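You operate a simulated robot arm through the tools that you are given. There is no shell and no other tool.

The job below is to be done with a simulated robot arm. You get a single attempt, and the scene is never put back.

## Task
Put things in order on the supply top. At the end: the green scoop is on the grey thin board; the pink block stands where the white weight stood; the purple corner stands where the pink block stood; the blue crayon stands on top of the black spacer; the white weight stands where the green scoop stood; whatever was shut is shut again. Leave all else as you found it, and nothing knocked over. Set down upright: green scoop.

The check looks at the end state, three seconds after you hand in, the way a careful person would. Anything else that was tipped, shoved, dropped, spilled or broken makes it a failure.

## Robot
A 7-joint arm with a two-finger gripper, fixed in place. Base frame: the origin is at the foot of the arm, x ahead of it, y to its left, z up; the work surface is at about z = 86. Readings come in cm, degrees, newtons and seconds.
With the tool pointing down near the work surface it reaches from about 34 to 72 cm from the base axis. Its first joint turns from -66.0 to 66.0 degrees. Payload 2.45 kg.
The tool frame sits at the grasp point between the pads (the TCP): z along the fingers, y along the line on which they close. The tips reach 2.6 cm beyond it. The gripper opens to 9.6 cm. The gripper's body begins 6.9 cm behind the TCP.
Orientation is that of the tool frame in the base frame, as [roll, pitch, yaw] about the fixed x, y, z axes, in that order (R = Rz(yaw) Ry(pitch) Rx(roll)). With the fingers straight down and closing along the base's y, the tool's x points along the base's -x, its y along +y and its z along -z.

## Interface
- The arm moves only by the tool jog_arm. Its argument "moves" is a list of rows, each a list of 7 numbers: the shift along the tool's x, y, z in units of 30 mm (1.0 is 30 mm), then the turn, a rotation vector about the tool's x, y, z in units of 8 degrees (1.0 is 8 degrees), then the gripper command, from -1 (fully open) to 1 (shut), values between in proportion. In form: [[x, y, z, ax, ay, az, claw], ...]. A call has 1 to 20 rows; each row shifts and turns the commanded pose from where the row before left it, along the tool's axes as they then stand. A call with a number of a shift or a turn outside -1 to 1 is refused whole. Each row takes 0.2 s and may step no farther than 5 cm and 8.6 degrees from the row before; otherwise, or with a gripper value out of range, the whole call is refused. A pose out of reach is approached as far as the arm can. The call stops where the force on the tool passes 40 N (or 10 N more than at its start, if that is more) or the arm is blocked; 0.2 s more then pass. The fingers move at their own pace and stop on an object; they squeeze with about 44 N. The grip force told is the motor's: it shows also when the fingers shut on nothing. Time passes only in rows, and 0.2 s behind the last, so rows that do not move let the fingers close. It gives the time, the measured TCP pose, the force on the tool (base axes), the opening and the grip force at its end, in the units of the frame above (readings bear some noise), with the torque about the TCP (base axes, N m) and any sound that the robot's microphone picked up, and new pictures: "pictures" is both (left out), scene, wrist or none.
- Cameras (640 x 400 px; columns grow to the right, rows downward): "scene" is fixed at [17.9, -40.82, 142.01]; the picture's right is [0.60, -0.80, 0.00], its down [-0.49, -0.36, -0.79] and it looks along [0.64, 0.47, -0.61] (base axes); focal length 278 px, centre (320, 200). "wrist" rides on the gripper at [8.2, 0.3, -9.8] in the tool frame; the picture's right is [-0.04, 1.00, 0.00], its down [-0.73, -0.03, -0.68] and it looks along [-0.68, -0.03, 0.73] (tool axes); focal length 256 px, centre (320, 200). There is no depth. A picture from a camera that has moved, and an enlarged one, comes with that camera's place and axes in the base frame and with its lens.
- enlarge(camera, box): a new picture of the part [left, top, right, bottom] of that camera's present view, enlarged. The clock stands still meanwhile.
- hand_in(): hands the job in; it is judged then, once.

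Nothing tells you positions but the pictures and the camera data. Unless the task says otherwise, let go and move clear before handing in.

The tools are called after ">>>" as name(argument=value, ...) on one line, values as JSON. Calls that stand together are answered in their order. jog_arm: Moves the arm, as the interface text tells. Its arguments: {"type":"object","properties":{"moves":{"type":"array"},"pictures":{"type":"string","enum":["both","scene","wrist","none"]}},"required":["moves"]} The other tools are called the same way: enlarge (camera, box) takes an enlarged picture of a part of a camera's view; hand_in () hands the job in.

At the start:

```text
t: 0.0
ee_pos: [40.08, -0.77, 121.72]
ee_rot: [180.0, 0.0, -180.0]
ft_force: [0.2, 0.3, -0.3]
ft_torque: [0.02, -0.03, -0.02]
opening: 9.61
grasp_force: 0.1
```

scene: 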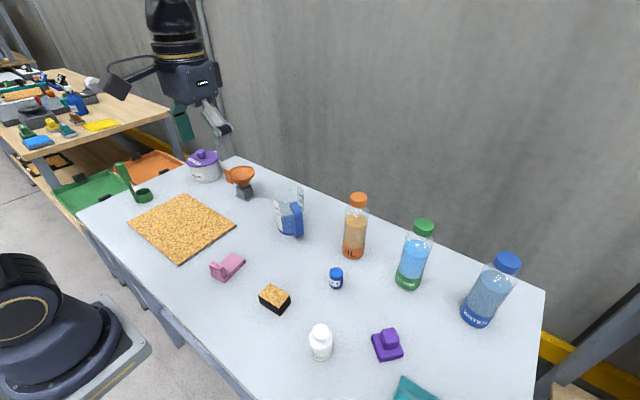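
wrist: 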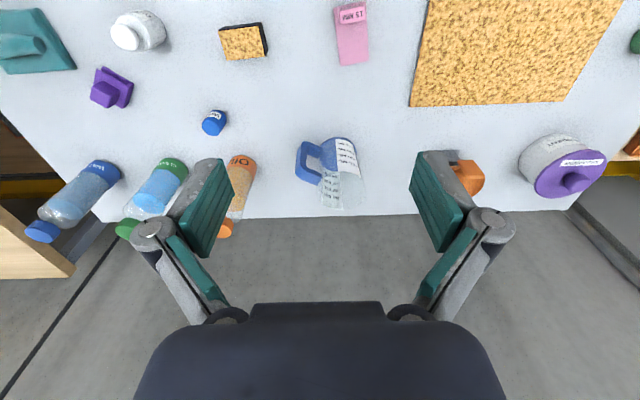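

I see a white table with a cork board, a pink block, a black spacer (cork top?), a white bottle, a purple corner, a blue cap, bottles, a green scoop and a purple-lidded pot. I will look closer before moving anything.

>>> enlarge(camera="scene", box=[80, 130, 320, 280])

>>> enlarge(camera="scene", box=[240, 250, 480, 400])

>>> enlarge(camera="wrist", box=[0, 0, 320, 200])

>>> enlarge(camera="wrist", box=[320, 0, 640, 200])

>>> enlarge(camera="scene", box=[0, 60, 200, 220])

```text
2.67 times, centred on (200, 205) of scene
camera zoom: at [17.9, -40.82, 142.01], right [0.6, -0.8, 0.0], down [-0.49, -0.36, -0.79], along [0.64, 0.47, -0.61], focal length 741 px, centre (640, 187)
```

zoom: 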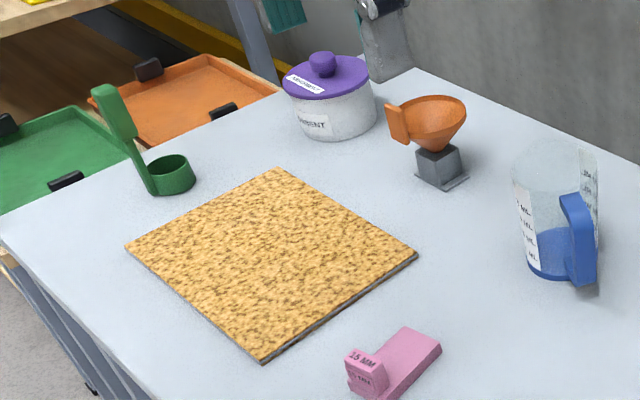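

```text
2.67 times, centred on (360, 325) of scene
camera zoom: at [17.9, -40.82, 142.01], right [0.6, -0.8, 0.0], down [-0.49, -0.36, -0.79], along [0.64, 0.47, -0.61], focal length 741 px, centre (213, -133)
```

zoom: 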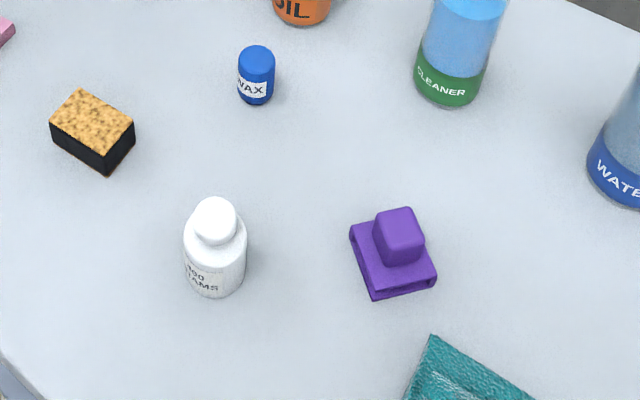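

```text
2.00 times, centred on (160, 100) of wrist
camera zoom: at [31.98, -0.43, 131.59], right [0.04, 1.0, 0.0], down [0.73, -0.03, 0.68], along [0.68, -0.03, -0.73], focal length 512 px, centre (640, 400)
```

zoom: 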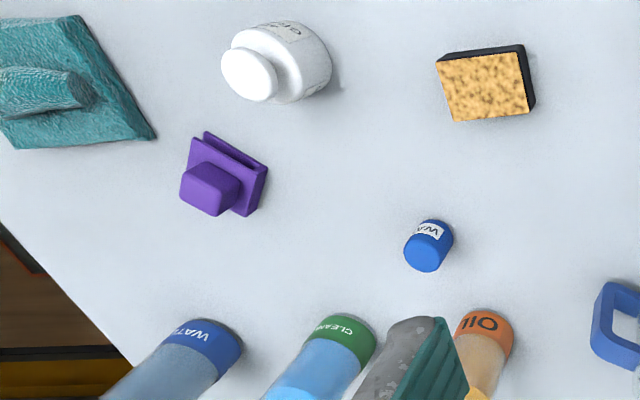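

```text
2.00 times, centred on (480, 100) of wrist
camera zoom: at [31.98, -0.43, 131.59], right [0.04, 1.0, 0.0], down [0.73, -0.03, 0.68], along [0.68, -0.03, -0.73], focal length 512 px, centre (0, 400)
```

zoom: 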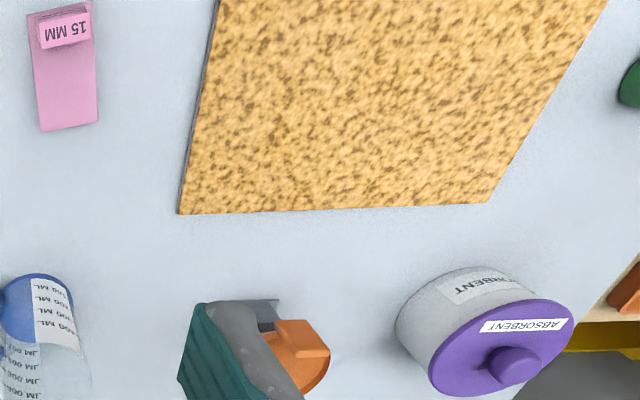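

```text
2.50 times, centred on (100, 140) of scene
camera zoom: at [17.9, -40.82, 142.01], right [0.6, -0.8, 0.0], down [-0.49, -0.36, -0.79], along [0.64, 0.47, -0.61], focal length 694 px, centre (870, 350)
```

zoom: 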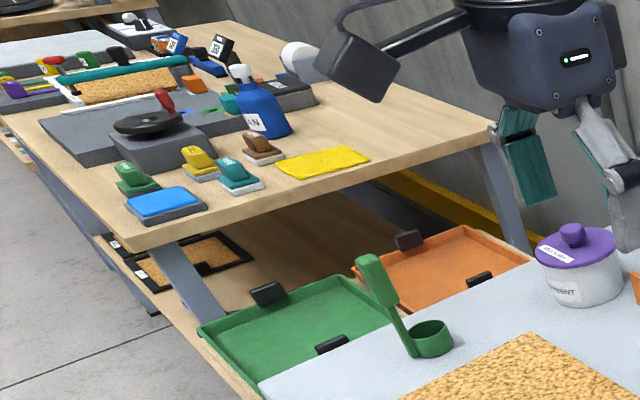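

The scoop stands at about (41, 50) at the far left, with its handle rising to roughly z = 100. The board spans about x 33–51, y 14–42, and the weight is near (37, -26.5), the pink block near (40, 4), the purple corner near (46, -36), the spacer near (40, -12) and the crayon near (52, -20). I'll move high over to the scoop first for a closer look.

>>> jog_arm(moves=[[0.09, 0.95, 0, 0, 0, 0, -1], [0.09, 0.95, 0, 0, 0, 0, -1], [0.09, 0.95, 0, 0, 0, 0, -1], [0.09, 0.95, 0, 0, 0, 0, -1], [0.09, 0.95, 0, 0, 0, 0, -1], [0.09, 0.95, 0, 0, 0, 0, -1], [0.09, 0.95, 0, 0, 0, 0, -1], [0.09, 0.95, 0, 0, 0, 0, -1], [0.09, 0.95, 0, 0, 0, 0, -1], [0.09, 0.95, 0, 0, 0, 0, -1], [0.09, 0.95, 0, 0, 0, 0, -1], [0.09, 0.95, 0, 0, 0, 0, -1], [0.09, 0.95, 0, 0, 0, 0, -1], [0.09, 0.95, 0, 0, 0, 0, -1], [0, 0, 0, 0, 0, 0, -1]])

```text
t: 3.2
ee_pos: [36.17, 39.19, 121.72]
ee_rot: [180.0, 0.1, 179.9]
ft_force: [0.2, 0.2, -1.0]
ft_torque: [0.02, 0.01, -0.03]
opening: 9.58
grasp_force: 0.0
camera wrist: at [28.14, 39.58, 131.55], right [0.04, 1.0, 0.0], down [0.73, -0.03, 0.68], along [0.68, -0.03, -0.73], focal length 256 px, centre (320, 200)
```

scene: 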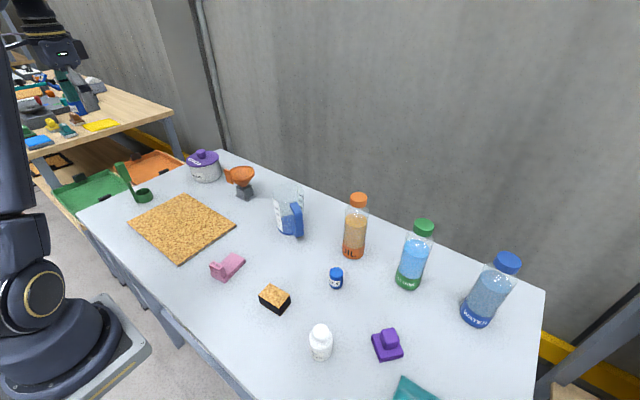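
wrist: 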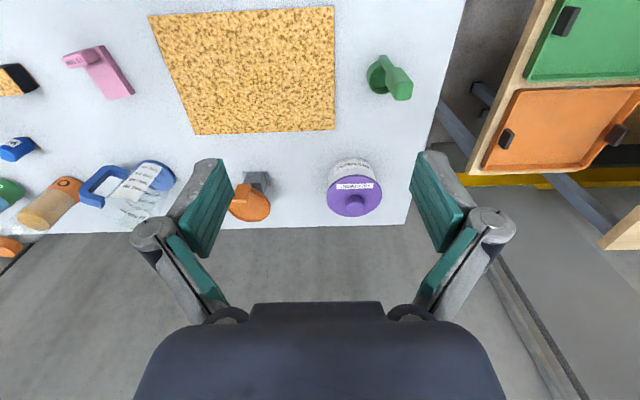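

>>> enlarge(camera="wrist", box=[320, 20, 480, 120])

>>> enlarge(camera="scene", box=[80, 140, 240, 240])

>>> enlarge(camera="wrist", box=[130, 0, 370, 150])

```text
4.00 times, centred on (400, 70) of wrist
camera zoom: at [28.14, 39.58, 131.55], right [0.04, 1.0, 0.0], down [0.73, -0.03, 0.68], along [0.68, -0.03, -0.73], focal length 1024 px, centre (0, 720)
```

zoom: 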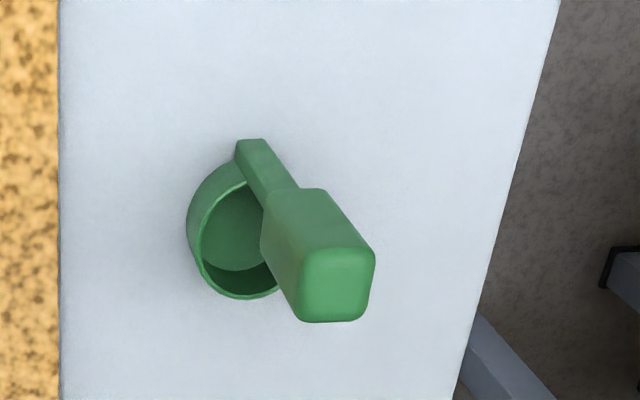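

```text
4.00 times, centred on (160, 190) of scene
camera zoom: at [17.91, -40.82, 142.01], right [0.6, -0.8, 0.0], down [-0.49, -0.36, -0.79], along [0.64, 0.47, -0.61], focal length 1111 px, centre (960, 240)
```

zoom: 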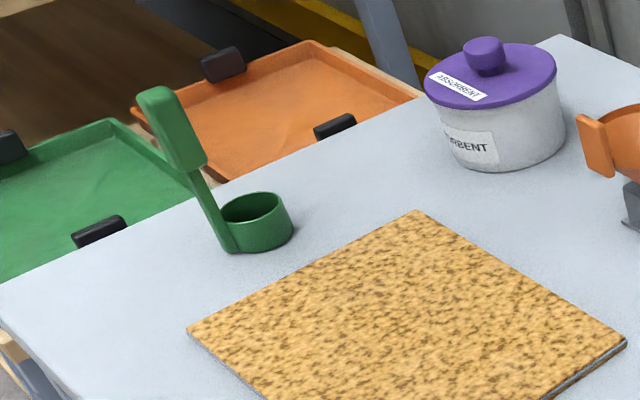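

```text
2.67 times, centred on (250, 75) of wrist
camera zoom: at [28.14, 39.58, 131.55], right [0.04, 1.0, 0.0], down [0.73, -0.03, 0.68], along [0.68, -0.03, -0.73], focal length 683 px, centre (507, 533)
```

zoom: 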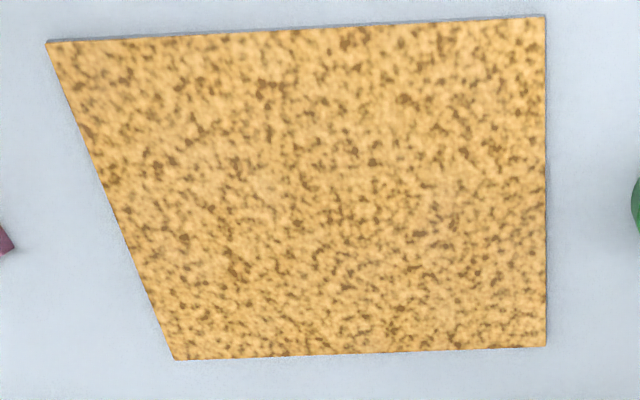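

The scoop's handle is vertical, with its top at about (39.8, 49.2, 100.6) and the cup toward +x of it. I'll move above it and look again before descending.

>>> jog_arm(moves=[[-0.234, 0.66, 0.914, 0, 0, 0, -1], [-0.234, 0.66, 0.914, 0, 0, 0, -1], [-0.234, 0.66, 0.914, 0, 0, 0, -1], [-0.234, 0.66, 0.914, 0, 0, 0, -1], [-0.234, 0.66, 0.914, 0, 0, 0, -1], [0, 0, 0, 0, 0, 0, -1]])

```text
t: 4.6
ee_pos: [39.7, 48.88, 108.08]
ee_rot: [180.0, -0.1, -179.9]
ft_force: [-0.1, -0.1, -0.3]
ft_torque: [-0.01, 0.0, 0.0]
opening: 9.6
grasp_force: 0.1
camera wrist: at [31.64, 49.3, 117.87], right [0.04, 1.0, 0.0], down [0.73, -0.03, 0.68], along [0.68, -0.03, -0.73], focal length 256 px, centre (320, 200)
```

scene: 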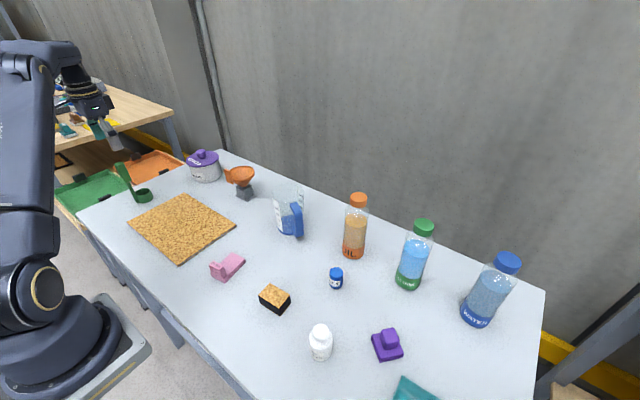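
wrist: 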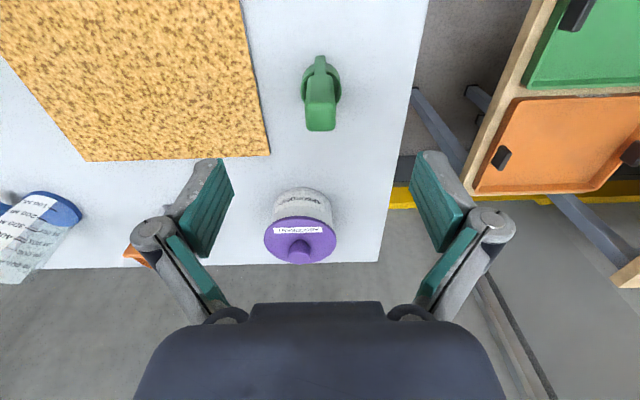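

The handle top is right under the TCP as computed. I'll zoom in to check its orientation.

>>> enlarge(camera="wrist", box=[260, 40, 388, 120])

>>> enlarge(camera="wrist", box=[200, 60, 440, 210])

```text
5.00 times, centred on (324, 80) of wrist
camera zoom: at [31.64, 49.3, 117.87], right [0.04, 1.0, 0.0], down [0.73, -0.03, 0.68], along [0.68, -0.03, -0.73], focal length 1280 px, centre (300, 800)
```

zoom: 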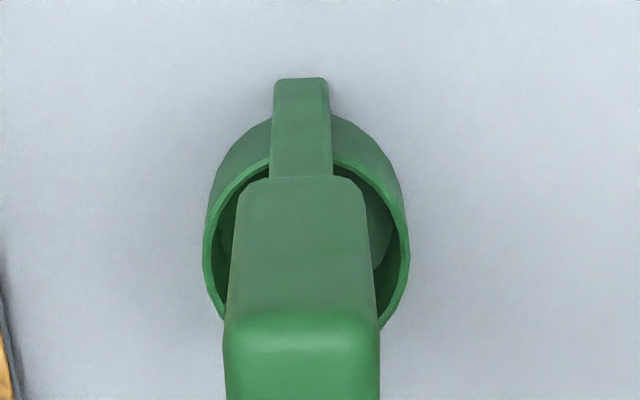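

```text
2.67 times, centred on (320, 135) of wrist
camera zoom: at [31.64, 49.3, 117.87], right [0.04, 1.0, 0.0], down [0.73, -0.03, 0.68], along [0.68, -0.03, -0.73], focal length 683 px, centre (320, 373)
```

zoom: 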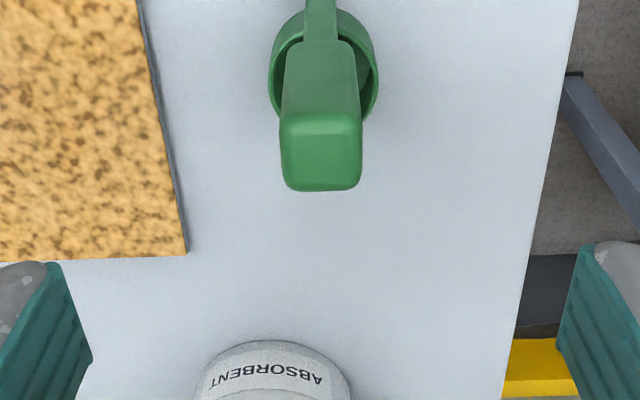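

The scoop is aligned with the base axes, so the current tool yaw suits it. I'll descend to about z = 97.3 and close on the handle.

>>> jog_arm(moves=[[0, 0.01, 0.72, 0, 0, 0, -1], [0, 0.01, 0.72, 0, 0, 0, -1], [0, 0.01, 0.72, 0, 0, 0, -1], [0, 0.01, 0.72, 0, 0, 0, -1], [0, 0, 0.72, 0, 0, 0, -1], [0, 0, 0, 0, 0, 0, -1]])

```text
t: 6.0
ee_pos: [39.6, 49.07, 97.12]
ee_rot: [179.9, 0.0, -179.9]
ft_force: [-0.3, 0.2, -0.4]
ft_torque: [-0.02, 0.01, -0.02]
opening: 9.57
grasp_force: 0.1
camera wrist: at [31.53, 49.44, 107.03], right [0.04, 1.0, 0.0], down [0.73, -0.03, 0.68], along [0.68, -0.03, -0.73], focal length 256 px, centre (320, 200)
```

scene: 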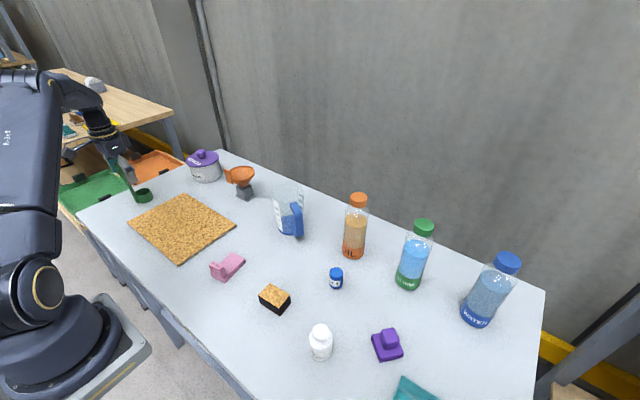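
wrist: 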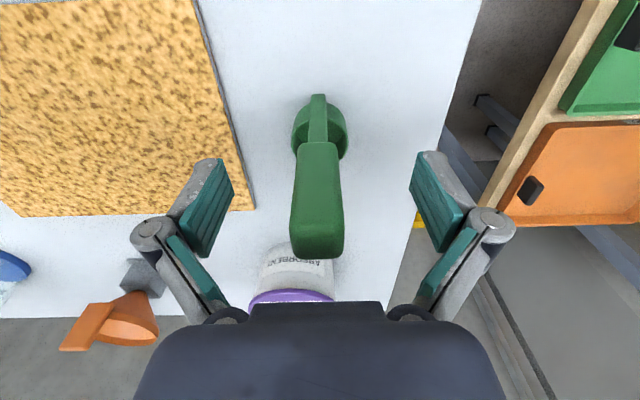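

The handle is centred between the fingers. I'll close on it.

>>> jog_arm(moves=[[0, 0, 0, 0, 0, 0, 1], [0, 0, 0, 0, 0, 0, 1], [0, 0, 0, 0, 0, 0, 1], [0, 0, 0, 0, 0, 0, 1], [0, 0, 0, 0, 0, 0, 1], [0, 0, 0, 0, 0, 0, 1], [0, 0, 0, 0, 0, 0, 1]])

```text
t: 7.6
ee_pos: [39.63, 49.14, 97.17]
ee_rot: [-180.0, -0.1, 180.0]
ft_force: [0.0, -0.5, 0.4]
ft_torque: [-0.03, 0.05, 0.02]
opening: 2.08
grasp_force: 43.9
camera wrist: at [31.55, 49.43, 107.06], right [0.04, 1.0, 0.0], down [0.73, -0.03, 0.68], along [0.68, -0.03, -0.73], focal length 256 px, centre (320, 200)
```

scene: 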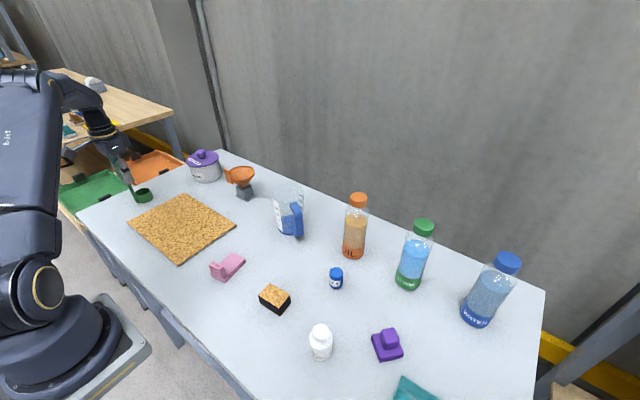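
wrist: 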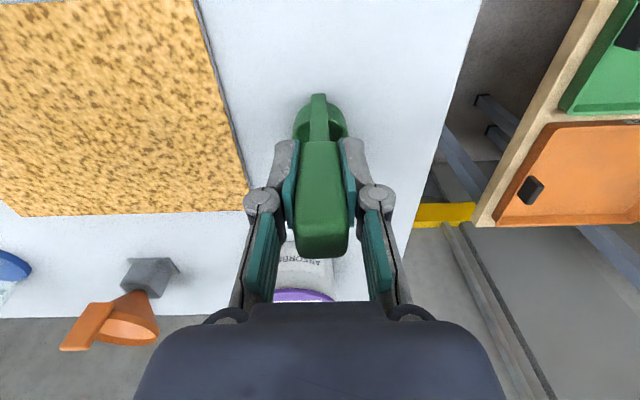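

The handle is gripped at 2.08 cm opening. I'll lift gently and check the scoop hangs straight.

>>> jog_arm(moves=[[0, 0, -0.2, 0, 0, 0, 1], [0, 0, -0.4, 0, 0, 0, 1], [0, 0, -0.5, 0, 0, 0, 1], [0, 0, -0.5, 0, 0, 0, 1], [0, 0, -0.4, 0, 0, 0, 1], [0, 0, 0, 0, 0, 0, 1]])

```text
t: 9.0
ee_pos: [39.73, 49.15, 103.28]
ee_rot: [180.0, 0.0, 180.0]
ft_force: [-0.3, -0.3, -0.8]
ft_torque: [0.05, 0.0, 0.0]
opening: 2.13
grasp_force: 44.6
camera wrist: at [31.65, 49.48, 113.03], right [0.04, 1.0, 0.0], down [0.73, -0.03, 0.68], along [0.68, -0.03, -0.73], focal length 256 px, centre (320, 200)
```

scene: 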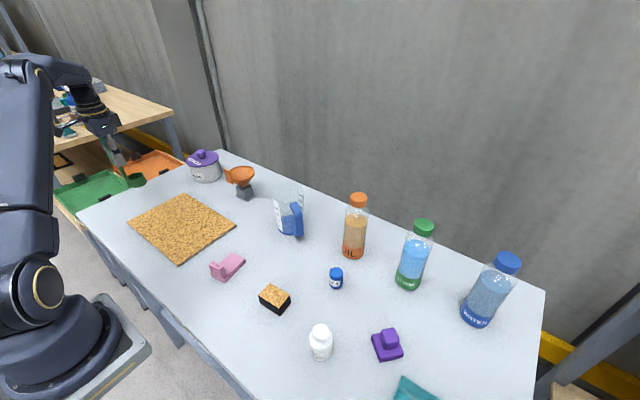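
wrist: 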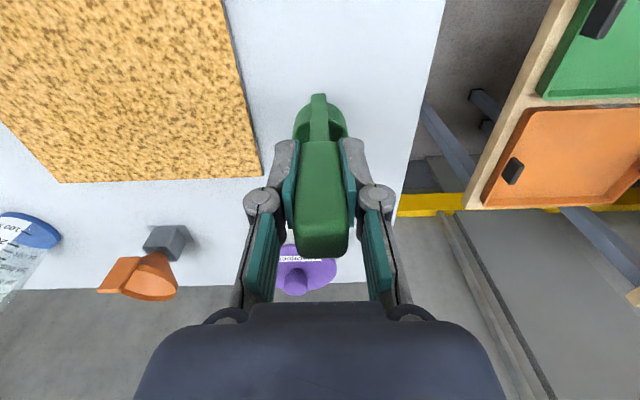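

The scoop hangs straight. I'll carry it over the board centre at about (40.7, 28) and begin lowering.

>>> jog_arm(moves=[[-0.03, -0.4, 0, 0, 0, 0, 1], [-0.03, -0.7, 0, 0, 0, 0, 1], [-0.03, -0.8, 0, 0, 0, 0, 1], [-0.03, -0.9, 0, 0, 0, 0, 1], [-0.03, -0.9, 0, 0, 0, 0, 1], [-0.03, -0.9, 0, 0, 0, 0, 1], [-0.03, -0.8, 0, 0, 0, 0, 1], [-0.03, -0.7, 0, 0, 0, 0, 1], [-0.03, -0.5, 0, 0, 0, 0, 1], [-0.03, -0.4, 0, 0, 0, 0, 1], [0, 0, 0.3, 0, 0, 0, 1], [0, 0, 0.4, 0, 0, 0, 1], [0, 0, 0.4, 0, 0, 0, 1], [0, 0, 0.2, 0, 0, 0, 1], [0, 0, 0, 0, 0, 0, 1]])

```text
t: 12.2
ee_pos: [40.59, 28.17, 99.22]
ee_rot: [179.9, 0.0, -180.0]
ft_force: [-0.5, 0.4, -1.1]
ft_torque: [0.03, 0.01, 0.0]
opening: 2.07
grasp_force: 44.1
camera wrist: at [32.51, 28.52, 109.17], right [0.04, 1.0, 0.0], down [0.73, -0.03, 0.68], along [0.68, -0.03, -0.73], focal length 256 px, centre (320, 200)
```

scene: 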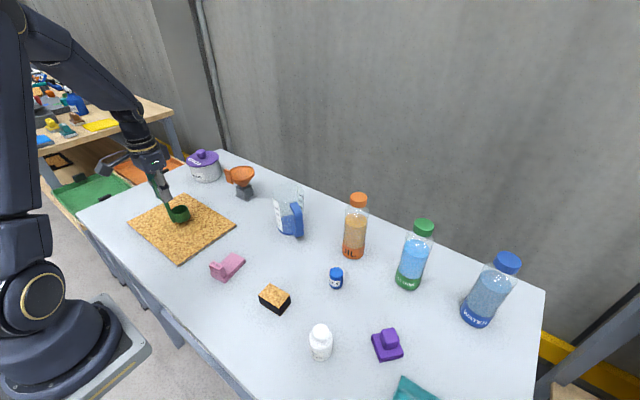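
wrist: 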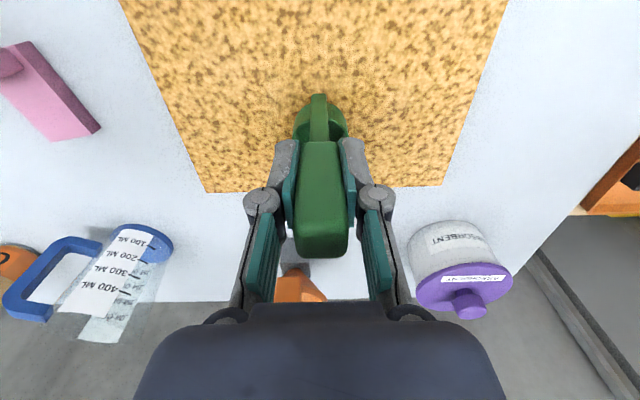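

The scoop's bottom is about 2 cm above table level and over the board. I'll lower it in small steps and watch the force.

>>> jog_arm(moves=[[0, 0, 0.1, 0, 0, 0, 1], [0, 0, 0.1, 0, 0, 0, 1], [0, 0, 0.1, 0, 0, 0, 1], [0, 0, 0, 0, 0, 0, 1]], pictures="none")

>>> jog_arm(moves=[[0, 0, 0.05, 0, 0, 0, 1], [0, 0, 0, 0, 0, 0, 1]], pictures="scene")

```text
t: 13.2
ee_pos: [40.48, 28.1, 98.38]
ee_rot: [180.0, -0.1, 180.0]
ft_force: [-0.1, 0.7, -0.7]
ft_torque: [-0.02, 0.0, -0.03]
opening: 2.09
grasp_force: 44.0
```

```text
t: 13.8
ee_pos: [40.53, 28.2, 98.33]
ee_rot: [-180.0, -0.1, 180.0]
ft_force: [-0.5, -0.5, 0.1]
ft_torque: [0.02, 0.03, 0.0]
opening: 2.08
grasp_force: 44.3
```

scene: 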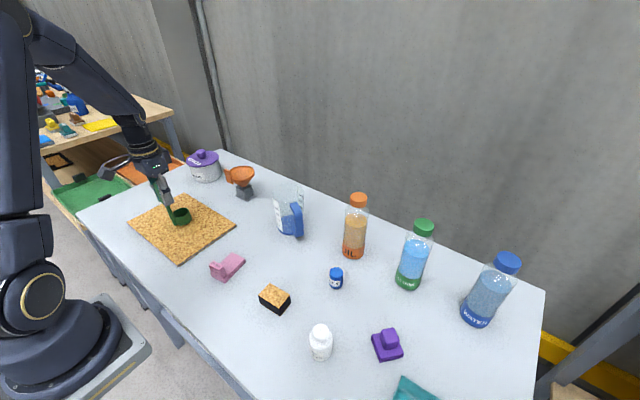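

No contact yet. I'll continue in 1.5 mm steps.

>>> jog_arm(moves=[[0, 0, 0.05, 0, 0, 0, 1], [0, 0, 0, 0, 0, 0, 1]], pictures="none")

>>> jog_arm(moves=[[0, 0, 0.05, 0, 0, 0, 1], [0, 0, 0, 0, 0, 0, 1]], pictures="scene")

>>> enlarge(camera="scene", box=[120, 160, 248, 240])

```text
t: 14.4
ee_pos: [40.64, 28.19, 98.2]
ee_rot: [-180.0, 0.0, -179.9]
ft_force: [-4.4, -2.9, 15.0]
ft_torque: [-0.1, 0.3, 0.04]
opening: 2.09
grasp_force: 44.1
```

```text
t: 15.0
ee_pos: [40.85, 28.06, 98.12]
ee_rot: [179.8, 0.2, -180.0]
ft_force: [-7.4, -5.3, 35.6]
ft_torque: [-0.14, 0.17, -0.01]
opening: 2.1
grasp_force: 43.9
```

scene: 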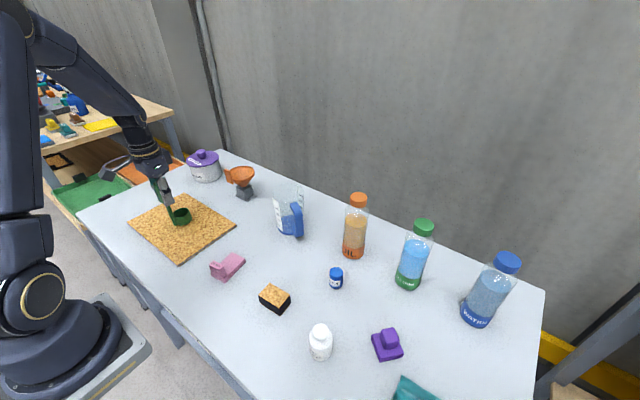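

```text
5.00 times, centred on (184, 200) of scene
camera zoom: at [17.84, -40.87, 142.0], right [0.6, -0.8, 0.0], down [-0.49, -0.36, -0.79], along [0.64, 0.47, -0.61], focal length 1389 px, centre (1000, 200)
```

zoom: 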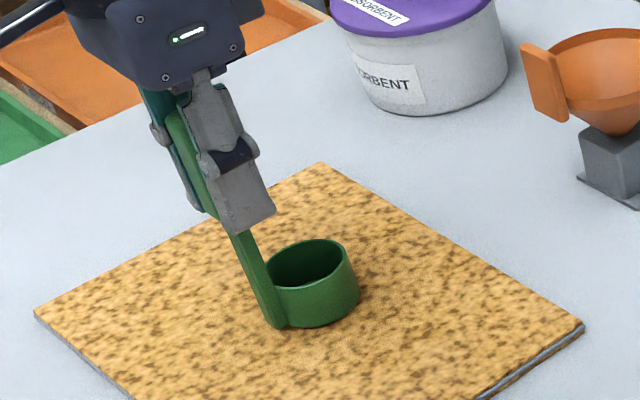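

It has landed on the board with about 35 N. I'll ease off 2 mm to relieve the press, then open slowly.

>>> jog_arm(moves=[[0, 0, -0.04, 0, 0, 0, 1], [0, 0, -0.03, 0, 0, 0, 1], [0, 0, 0, 0, 0, 0, 1]], pictures="none")

```text
t: 15.8
ee_pos: [40.55, 27.9, 98.11]
ee_rot: [-179.8, -0.1, -180.0]
ft_force: [-0.2, -0.2, 0.1]
ft_torque: [0.02, -0.06, 0.03]
opening: 2.11
grasp_force: 43.7
```

>>> jog_arm(moves=[[0, 0, 0, 0, 0, 0, 0.5], [0, 0, 0, 0, 0, 0, 0.4], [0, 0, 0, 0, 0, 0, 0.2], [0, 0, 0, 0, 0, 0, -0.2], [0, 0, 0, 0, 0, 0, -0.6], [0, 0, 0, 0, 0, 0, -1], [0, 0, 0, 0, 0, 0, -1], [0, 0, 0, 0, 0, 0, -1]])

```text
t: 17.6
ee_pos: [40.77, 28.13, 98.16]
ee_rot: [-180.0, 0.0, -180.0]
ft_force: [-0.3, -0.6, 0.2]
ft_torque: [0.01, 0.01, -0.02]
opening: 9.59
grasp_force: 0.0
camera wrist: at [32.58, 28.44, 108.04], right [0.04, 1.0, 0.0], down [0.73, -0.03, 0.68], along [0.68, -0.03, -0.73], focal length 256 px, centre (320, 200)
```

scene: 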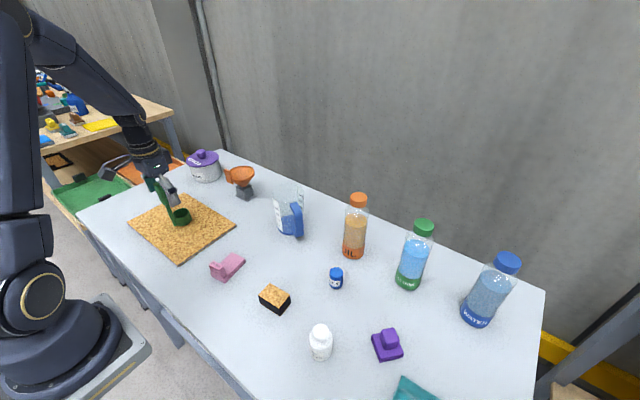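
wrist: 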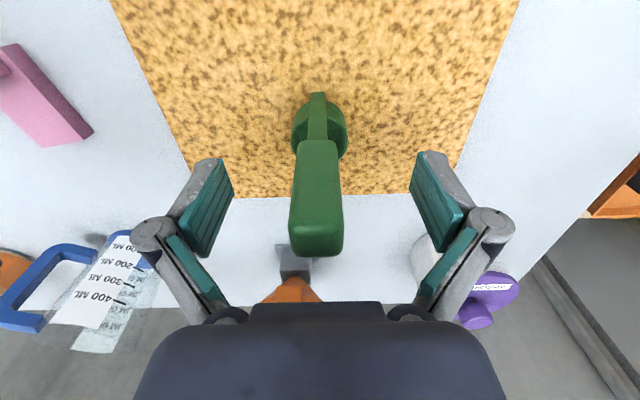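

The scoop stands by itself on the board. I'll rise straight up and then travel toward the white weight.

>>> jog_arm(moves=[[0, 0, -0.5, 0, 0, 0, -1], [0, 0, -0.8, 0, 0, 0, -1], [0, 0, -0.9, 0, 0, 0, -1], [0, 0, -0.9, 0, 0, 0, -1], [0, 0, -0.9, 0, 0, 0, -1], [0, 0, -0.9, 0, 0, 0, -1], [0, 0, -0.9, 0, 0, 0, -1], [0, -0.3, -0.6, 0, 0, 0, -1], [0.1, -0.9, 0, 0, 0, 0, -1], [0.1, -0.9, 0, 0, 0, 0, -1], [0.1, -0.9, 0, 0, 0, 0, -1], [0.1, -0.9, 0, 0, 0, 0, -1], [0.1, -0.9, 0, 0, 0, 0, -1], [0.1, -0.9, 0, 0, 0, 0, -1], [0.1, -0.9, 0, 0, 0, 0, -1], [0.1, -0.9, 0, 0, 0, 0, -1], [0.1, -0.9, 0, 0, 0, 0, -1], [0.1, -0.9, 0, 0, 0, 0, -1], [0, 0, 0, 0, 0, 0, -1]])

```text
t: 21.6
ee_pos: [37.77, 0.19, 117.44]
ee_rot: [180.0, 0.1, -179.9]
ft_force: [0.0, 0.0, -0.5]
ft_torque: [-0.03, 0.0, 0.0]
opening: 9.59
grasp_force: 0.1
camera wrist: at [29.59, 0.55, 127.17], right [0.04, 1.0, 0.0], down [0.73, -0.03, 0.68], along [0.68, -0.03, -0.73], focal length 256 px, centre (320, 200)
```

scene: 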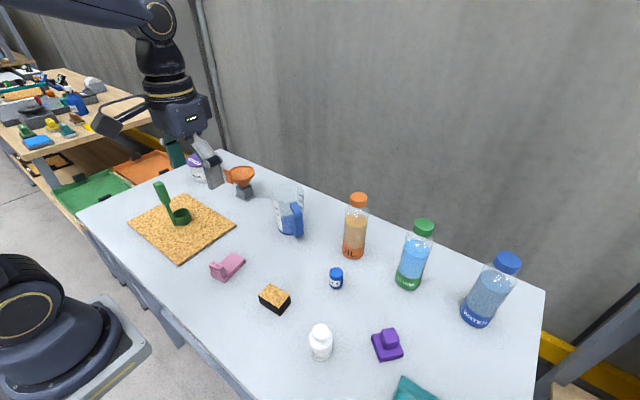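
wrist: 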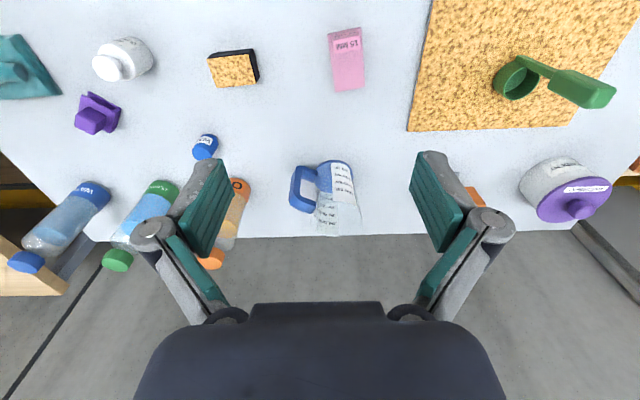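

The scoop stands upright on the board. From here I'll take close pictures of the pink block and spacer before going on to the weight.

>>> enlarge(camera="wrist", box=[280, 10, 408, 110])

>>> enlarge(camera="wrist", box=[160, 30, 320, 170])

>>> enlarge(camera="scene", box=[110, 170, 238, 250])

>>> enlarge(camera="scene", box=[180, 230, 308, 310])

```text
4.00 times, centred on (344, 60) of wrist
camera zoom: at [29.59, 0.55, 127.17], right [0.04, 1.0, 0.0], down [0.73, -0.03, 0.68], along [0.68, -0.03, -0.73], focal length 1024 px, centre (224, 760)
```

zoom: 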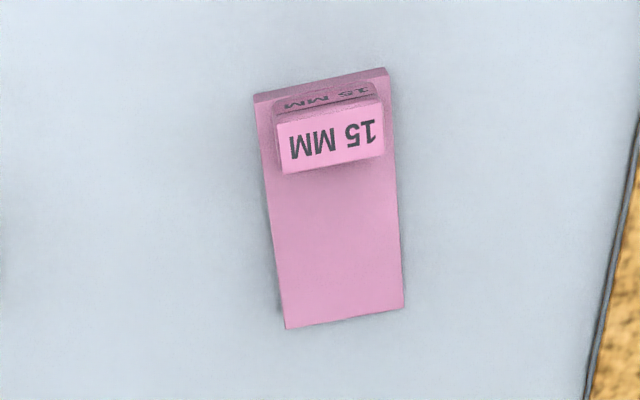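

```text
2.86 times, centred on (240, 100) of wrist
camera zoom: at [29.59, 0.55, 127.17], right [0.04, 1.0, 0.0], down [0.73, -0.03, 0.68], along [0.68, -0.03, -0.73], focal length 731 px, centre (549, 486)
```

zoom: 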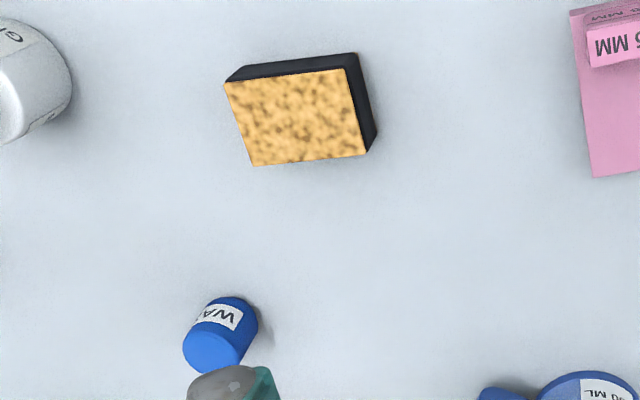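

```text
5.00 times, centred on (174, 210) of scene
camera zoom: at [17.9, -40.82, 142.01], right [0.6, -0.8, 0.0], down [-0.49, -0.36, -0.79], along [0.64, 0.47, -0.61], focal length 1389 px, centre (1050, 150)
```

zoom: 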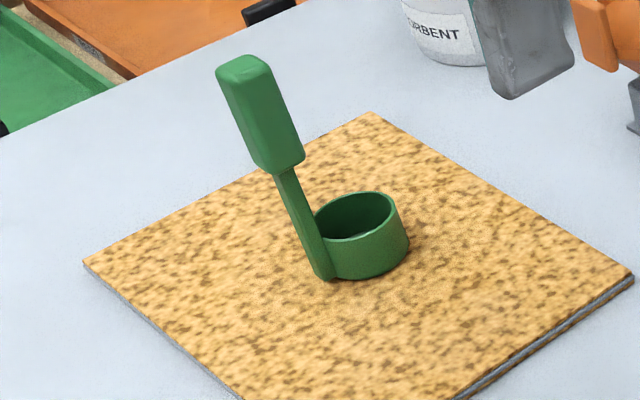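

```text
5.00 times, centred on (244, 270) of scene
camera zoom: at [17.9, -40.82, 142.01], right [0.6, -0.8, 0.0], down [-0.49, -0.36, -0.79], along [0.64, 0.47, -0.61], focal length 1389 px, centre (700, -150)
```

zoom: 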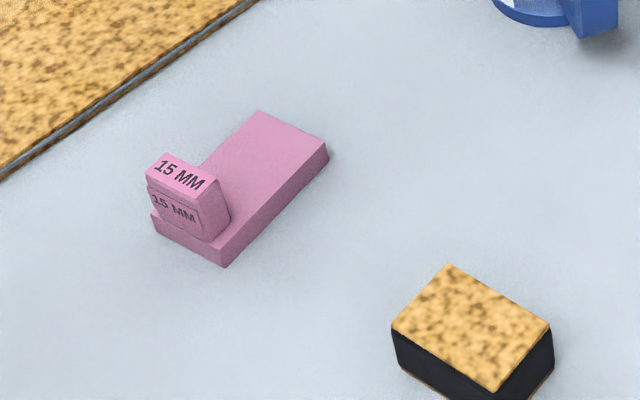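

The pink slab's centre is at about (40.1, 4.0), turned about 8°, 1.5 cm thick and 4.4 cm wide. I'll go on to the white weight and look at it closely.

>>> jog_arm(moves=[[0.059, -0.873, 0.315, 0, 0, 0, -1], [0.059, -0.873, 0.315, 0, 0, 0, -1], [0.059, -0.873, 0.315, 0, 0, 0, -1], [0.059, -0.873, 0.315, 0, 0, 0, -1], [0.059, -0.873, 0.315, 0, 0, 0, -1], [0.059, -0.873, 0.315, 0, 0, 0, -1], [0.059, -0.873, 0.315, 0, 0, 0, -1], [0.059, -0.873, 0.315, 0, 0, 0, -1], [0.059, -0.873, 0.315, 0, 0, 0, -1], [0.059, -0.873, 0.315, 0, 0, 0, -1], [0, 0, 0, 0, 0, 0, -1]])

>>> enlarge(camera="wrist", box=[240, 0, 400, 100])

>>> enlarge(camera="wrist", box=[80, 0, 320, 150])

>>> enlarge(camera="scene", box=[270, 300, 398, 400])

```text
t: 24.0
ee_pos: [36.03, -26.0, 107.89]
ee_rot: [-179.9, 0.1, -179.9]
ft_force: [0.1, 0.5, 0.0]
ft_torque: [0.01, -0.03, -0.01]
opening: 9.57
grasp_force: 0.0
camera wrist: at [27.85, -25.67, 117.79], right [0.04, 1.0, 0.0], down [0.73, -0.03, 0.68], along [0.68, -0.03, -0.73], focal length 256 px, centre (320, 200)
```

scene: 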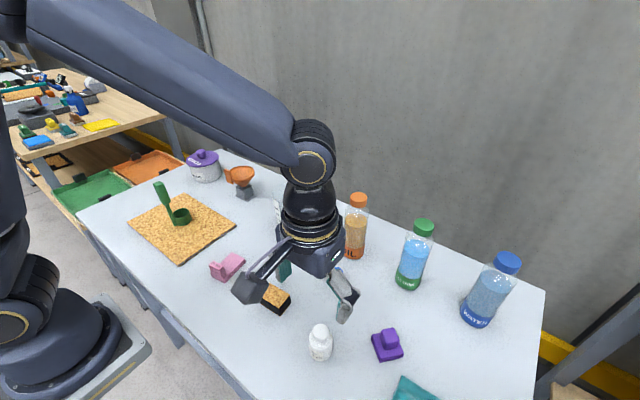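
wrist: 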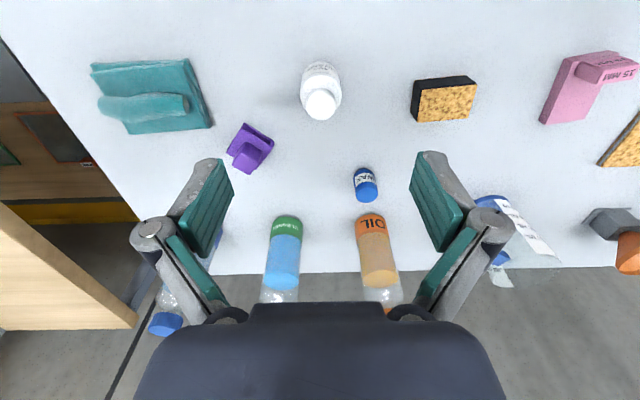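

```text
4.00 times, centred on (320, 50) of wrist
camera zoom: at [27.85, -25.67, 117.79], right [0.04, 1.0, 0.0], down [0.73, -0.03, 0.68], along [0.68, -0.03, -0.73], focal length 1024 px, centre (320, 800)
```

zoom: 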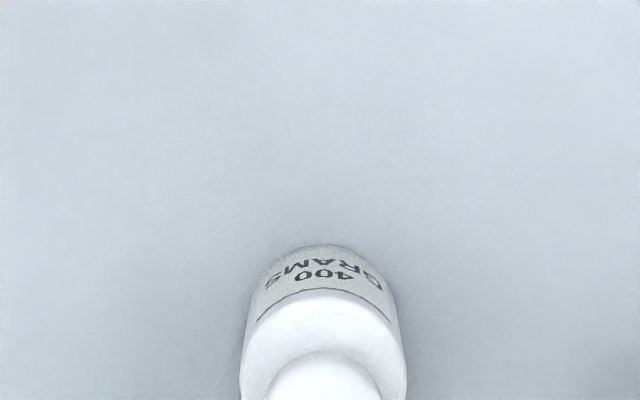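

```text
2.67 times, centred on (200, 75) of wrist
camera zoom: at [27.85, -25.67, 117.79], right [0.04, 1.0, 0.0], down [0.73, -0.03, 0.68], along [0.68, -0.03, -0.73], focal length 683 px, centre (640, 533)
```

zoom: 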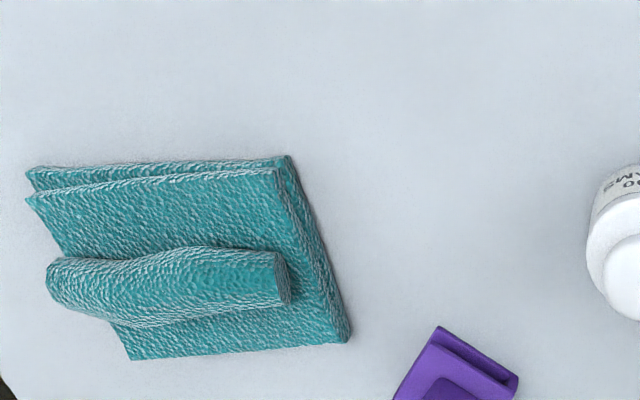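

```text
4.00 times, centred on (334, 350) of scene
camera zoom: at [17.9, -40.82, 142.01], right [0.6, -0.8, 0.0], down [-0.49, -0.36, -0.79], along [0.64, 0.47, -0.61], focal length 1111 px, centre (264, -400)
```

zoom: 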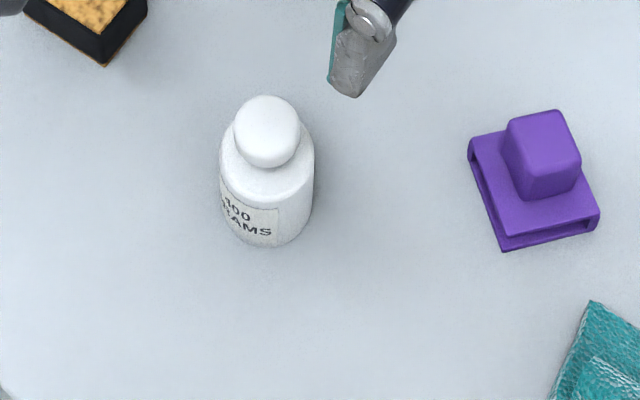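

The white weight stands at about (38.05, -25.95), 4.2 cm across with its top near z = 93. I'll descend around its body to TCP z ≈ 89.6.

>>> jog_arm(moves=[[-0.67, 0.02, 0, 0, 0, 0, -1], [0, 0, 0.8, 0, 0, 0, -1], [0, 0, 0.8, 0, 0, 0, -1], [0, 0, 0.8, 0, 0, 0, -1], [0, 0, 0.6, 0, 0, 0, -1], [0, 0, 0, 0, 0, 0, -1]])

```text
t: 25.4
ee_pos: [38.01, -26.07, 98.92]
ee_rot: [180.0, -0.1, -179.8]
ft_force: [0.7, 0.1, 0.4]
ft_torque: [0.02, -0.01, -0.01]
opening: 9.61
grasp_force: 0.1
camera wrist: at [29.96, -25.71, 108.83], right [0.04, 1.0, 0.0], down [0.73, -0.03, 0.68], along [0.68, -0.03, -0.73], focal length 256 px, centre (320, 200)
```

scene: 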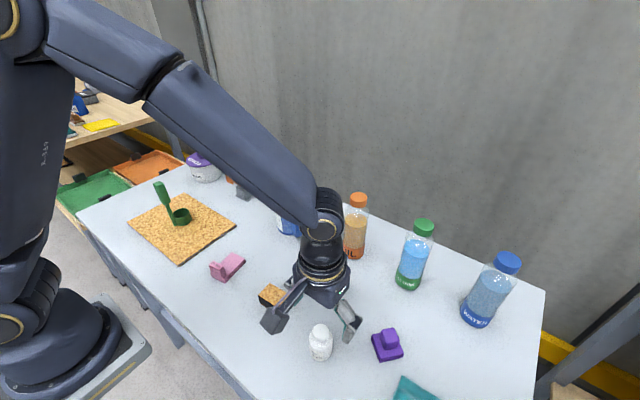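
wrist: 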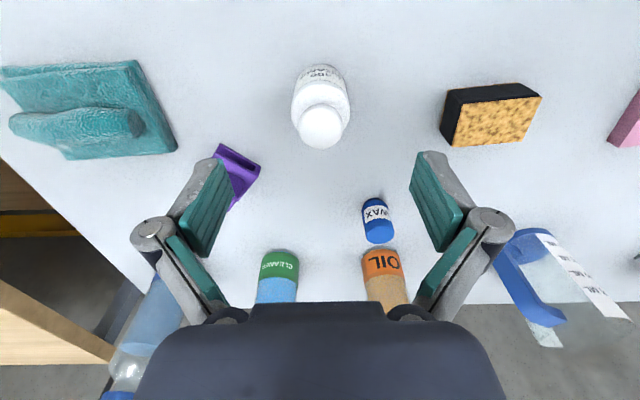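

Alignment holds. I'll descend the rest of the way and close on the weight's body.

>>> jog_arm(moves=[[0, 0.02, 0.7, 0, 0, 0, -1], [0, 0.02, 0.7, 0, 0, 0, -1], [0, 0, 0.7, 0, 0, 0, -1], [0, 0, 0.6, 0, 0, 0, -1], [0, 0, 0.4, 0, 0, 0, -1], [0, 0, 0, 0, 0, 0, -1]])

```text
t: 26.8
ee_pos: [38.05, -25.69, 89.71]
ee_rot: [-180.0, 0.0, -179.8]
ft_force: [-0.2, 0.1, 0.5]
ft_torque: [-0.03, -0.04, 0.0]
opening: 9.58
grasp_force: 0.1
camera wrist: at [29.91, -25.33, 99.56], right [0.04, 1.0, 0.0], down [0.73, -0.03, 0.68], along [0.68, -0.03, -0.73], focal length 256 px, centre (320, 200)
```

scene: 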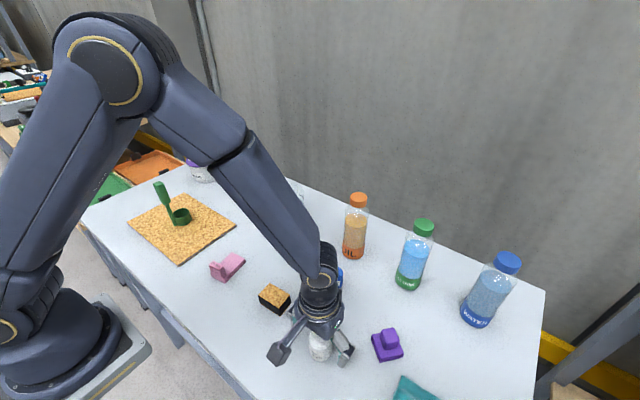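
wrist: 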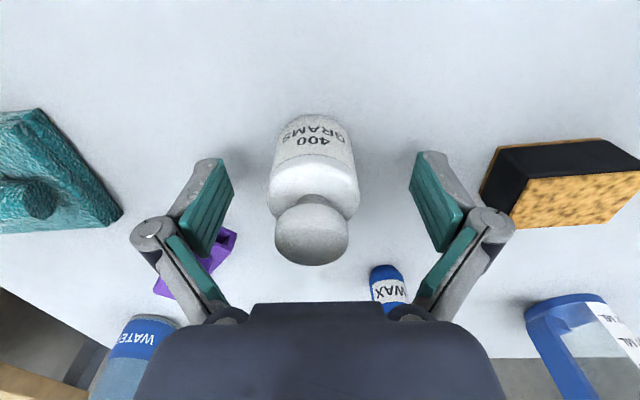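

>>> jog_arm(moves=[[0, -0.08, 0, 0, 0, 0, -1], [0, 0, 0, 0, 0, 0, 1], [0, 0, 0, 0, 0, 0, 1], [0, 0, 0, 0, 0, 0, 1], [0, 0, 0, 0, 0, 0, 1], [0, 0, 0, 0, 0, 0, 1], [0, 0, 0, 0, 0, 0, 1]])

```text
t: 28.4
ee_pos: [38.04, -25.95, 89.7]
ee_rot: [180.0, 0.0, 180.0]
ft_force: [-0.4, -2.5, 1.8]
ft_torque: [-0.09, 0.02, 0.0]
opening: 4.31
grasp_force: 44.2
camera wrist: at [29.86, -25.64, 99.53], right [0.04, 1.0, 0.0], down [0.73, -0.03, 0.68], along [0.68, -0.03, -0.73], focal length 256 px, centre (320, 200)
```

scene: 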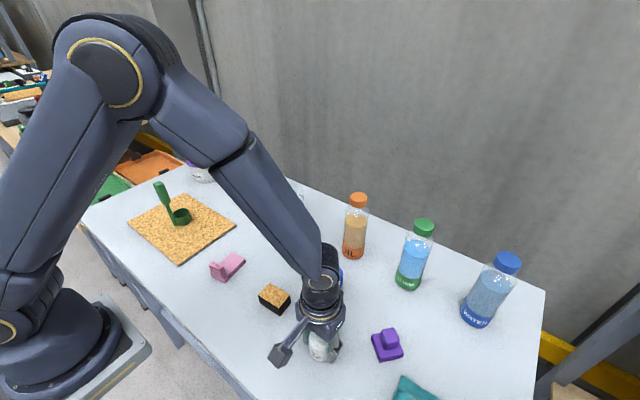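
wrist: 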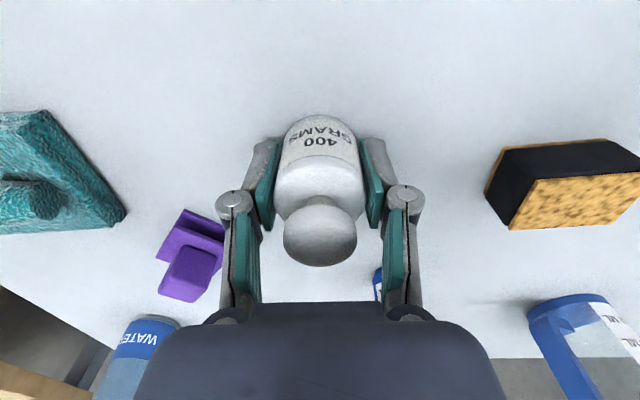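

The weight is gripped at 4.31 cm. I'll lift it high enough to clear the scoop's handle and carry it to the scoop's old spot.

>>> jog_arm(moves=[[0, 0, -0.2, 0, 0, 0, 1], [0, 0, -0.4, 0, 0, 0, 1], [0, 0, -0.6, 0, 0, 0, 1], [0, 0, -0.8, 0, 0, 0, 1], [0, 0, -0.9, 0, 0, 0, 1], [0, 0, -0.9, 0, 0, 0, 1], [0, 0, -0.9, 0, 0, 0, 1], [0, 0, -0.9, 0, 0, 0, 1], [0, 0, -0.9, 0, 0, 0, 1], [0, 0, -0.9, 0, 0, 0, 1], [0, 0.3, -0.6, 0, 0, 0, 1], [0, 0.6, -0.2, 0, 0, 0, 1], [0, 0.9, 0, 0, 0, 0, 1], [0, 0.9, 0, 0, 0, 0, 1], [0, 0.9, 0, 0, 0, 0, 1], [0, 0.9, 0, 0, 0, 0, 1], [0, 0.9, 0, 0, 0, 0, 1], [0, 0.9, 0, 0, 0, 0, 1], [0, 0.9, 0, 0, 0, 0, 1]])

```text
t: 32.4
ee_pos: [37.8, -4.43, 114.31]
ee_rot: [-180.0, 0.0, 180.0]
ft_force: [0.9, 0.8, -3.1]
ft_torque: [0.0, 0.02, 0.0]
opening: 4.29
grasp_force: 44.4
camera wrist: at [29.73, -4.03, 124.06], right [0.04, 1.0, 0.0], down [0.73, -0.03, 0.68], along [0.68, -0.03, -0.73], focal length 256 px, centre (320, 200)
```

scene: 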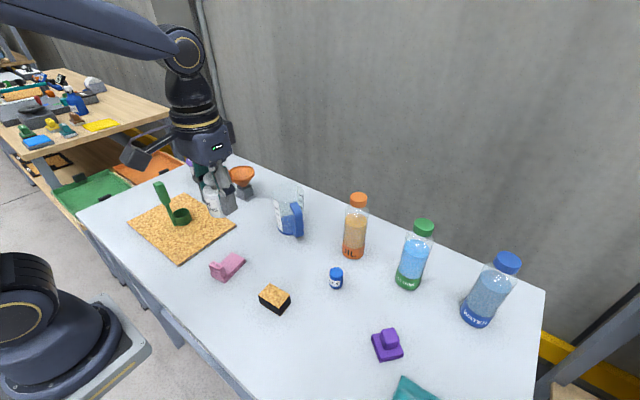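
wrist: 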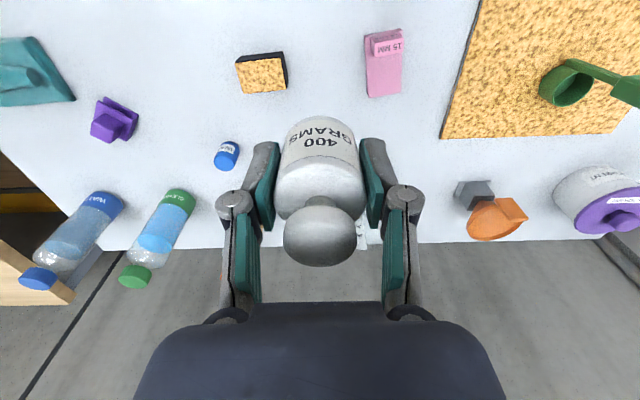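

>>> jog_arm(moves=[[-0.065, 0.9, 0, 0, 0, 0, 1], [-0.065, 0.95, 0, 0, 0, 0, 1], [-0.065, 0.95, 0, 0, 0, 0, 1], [-0.065, 0.95, 0, 0, 0, 0, 1], [-0.065, 0.95, 0, 0, 0, 0, 1], [-0.065, 0.95, 0, 0, 0, 0, 1], [-0.065, 0.95, 0, 0, 0, 0, 1], [-0.065, 0.95, 0, 0, 0, 0, 1], [-0.065, 0.95, 0, 0, 0, 0, 1], [-0.065, 0.95, 0, 0, 0, 0, 1], [-0.065, 0.95, 0, 0, 0, 0, 1], [-0.065, 0.95, 0, 0, 0, 0, 1], [-0.065, 0.95, 0, 0, 0, 0, 1], [-0.065, 0.95, 0, 0, 0, 0, 1], [-0.065, 0.95, 0, 0, 0, 0, 1], [-0.065, 0.95, 0, 0, 0, 0, 1], [-0.065, 0.9, 0, 0, 0, 0, 1], [-0.065, 0.8, 0, 0, 0, 0, 1], [-0.065, 0.7, 0, 0, 0, 0, 1], [0, 0, 0, 0, 0, 0, 1]])

```text
t: 36.6
ee_pos: [41.51, 48.19, 114.3]
ee_rot: [-179.8, 0.0, -179.9]
ft_force: [0.2, 0.3, -3.8]
ft_torque: [-0.01, 0.02, -0.03]
opening: 4.31
grasp_force: 44.2
camera wrist: at [33.53, 48.5, 124.14], right [0.04, 1.0, 0.0], down [0.73, -0.03, 0.68], along [0.68, -0.03, -0.73], focal length 256 px, centre (320, 200)
```

scene: 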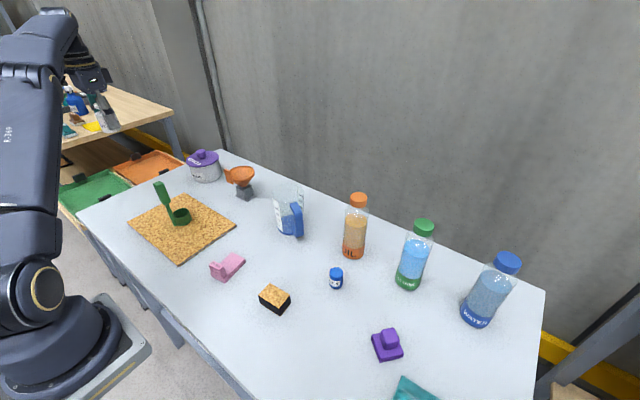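
wrist: 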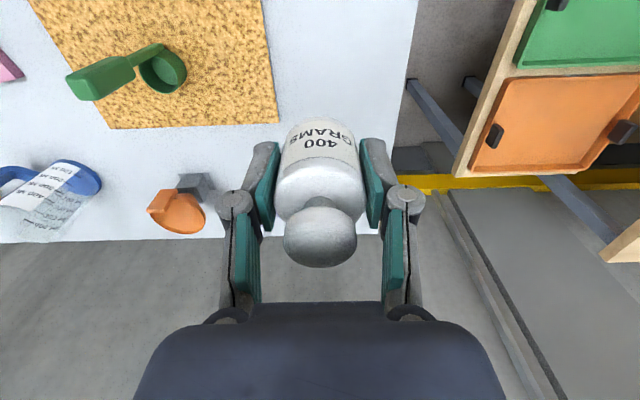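

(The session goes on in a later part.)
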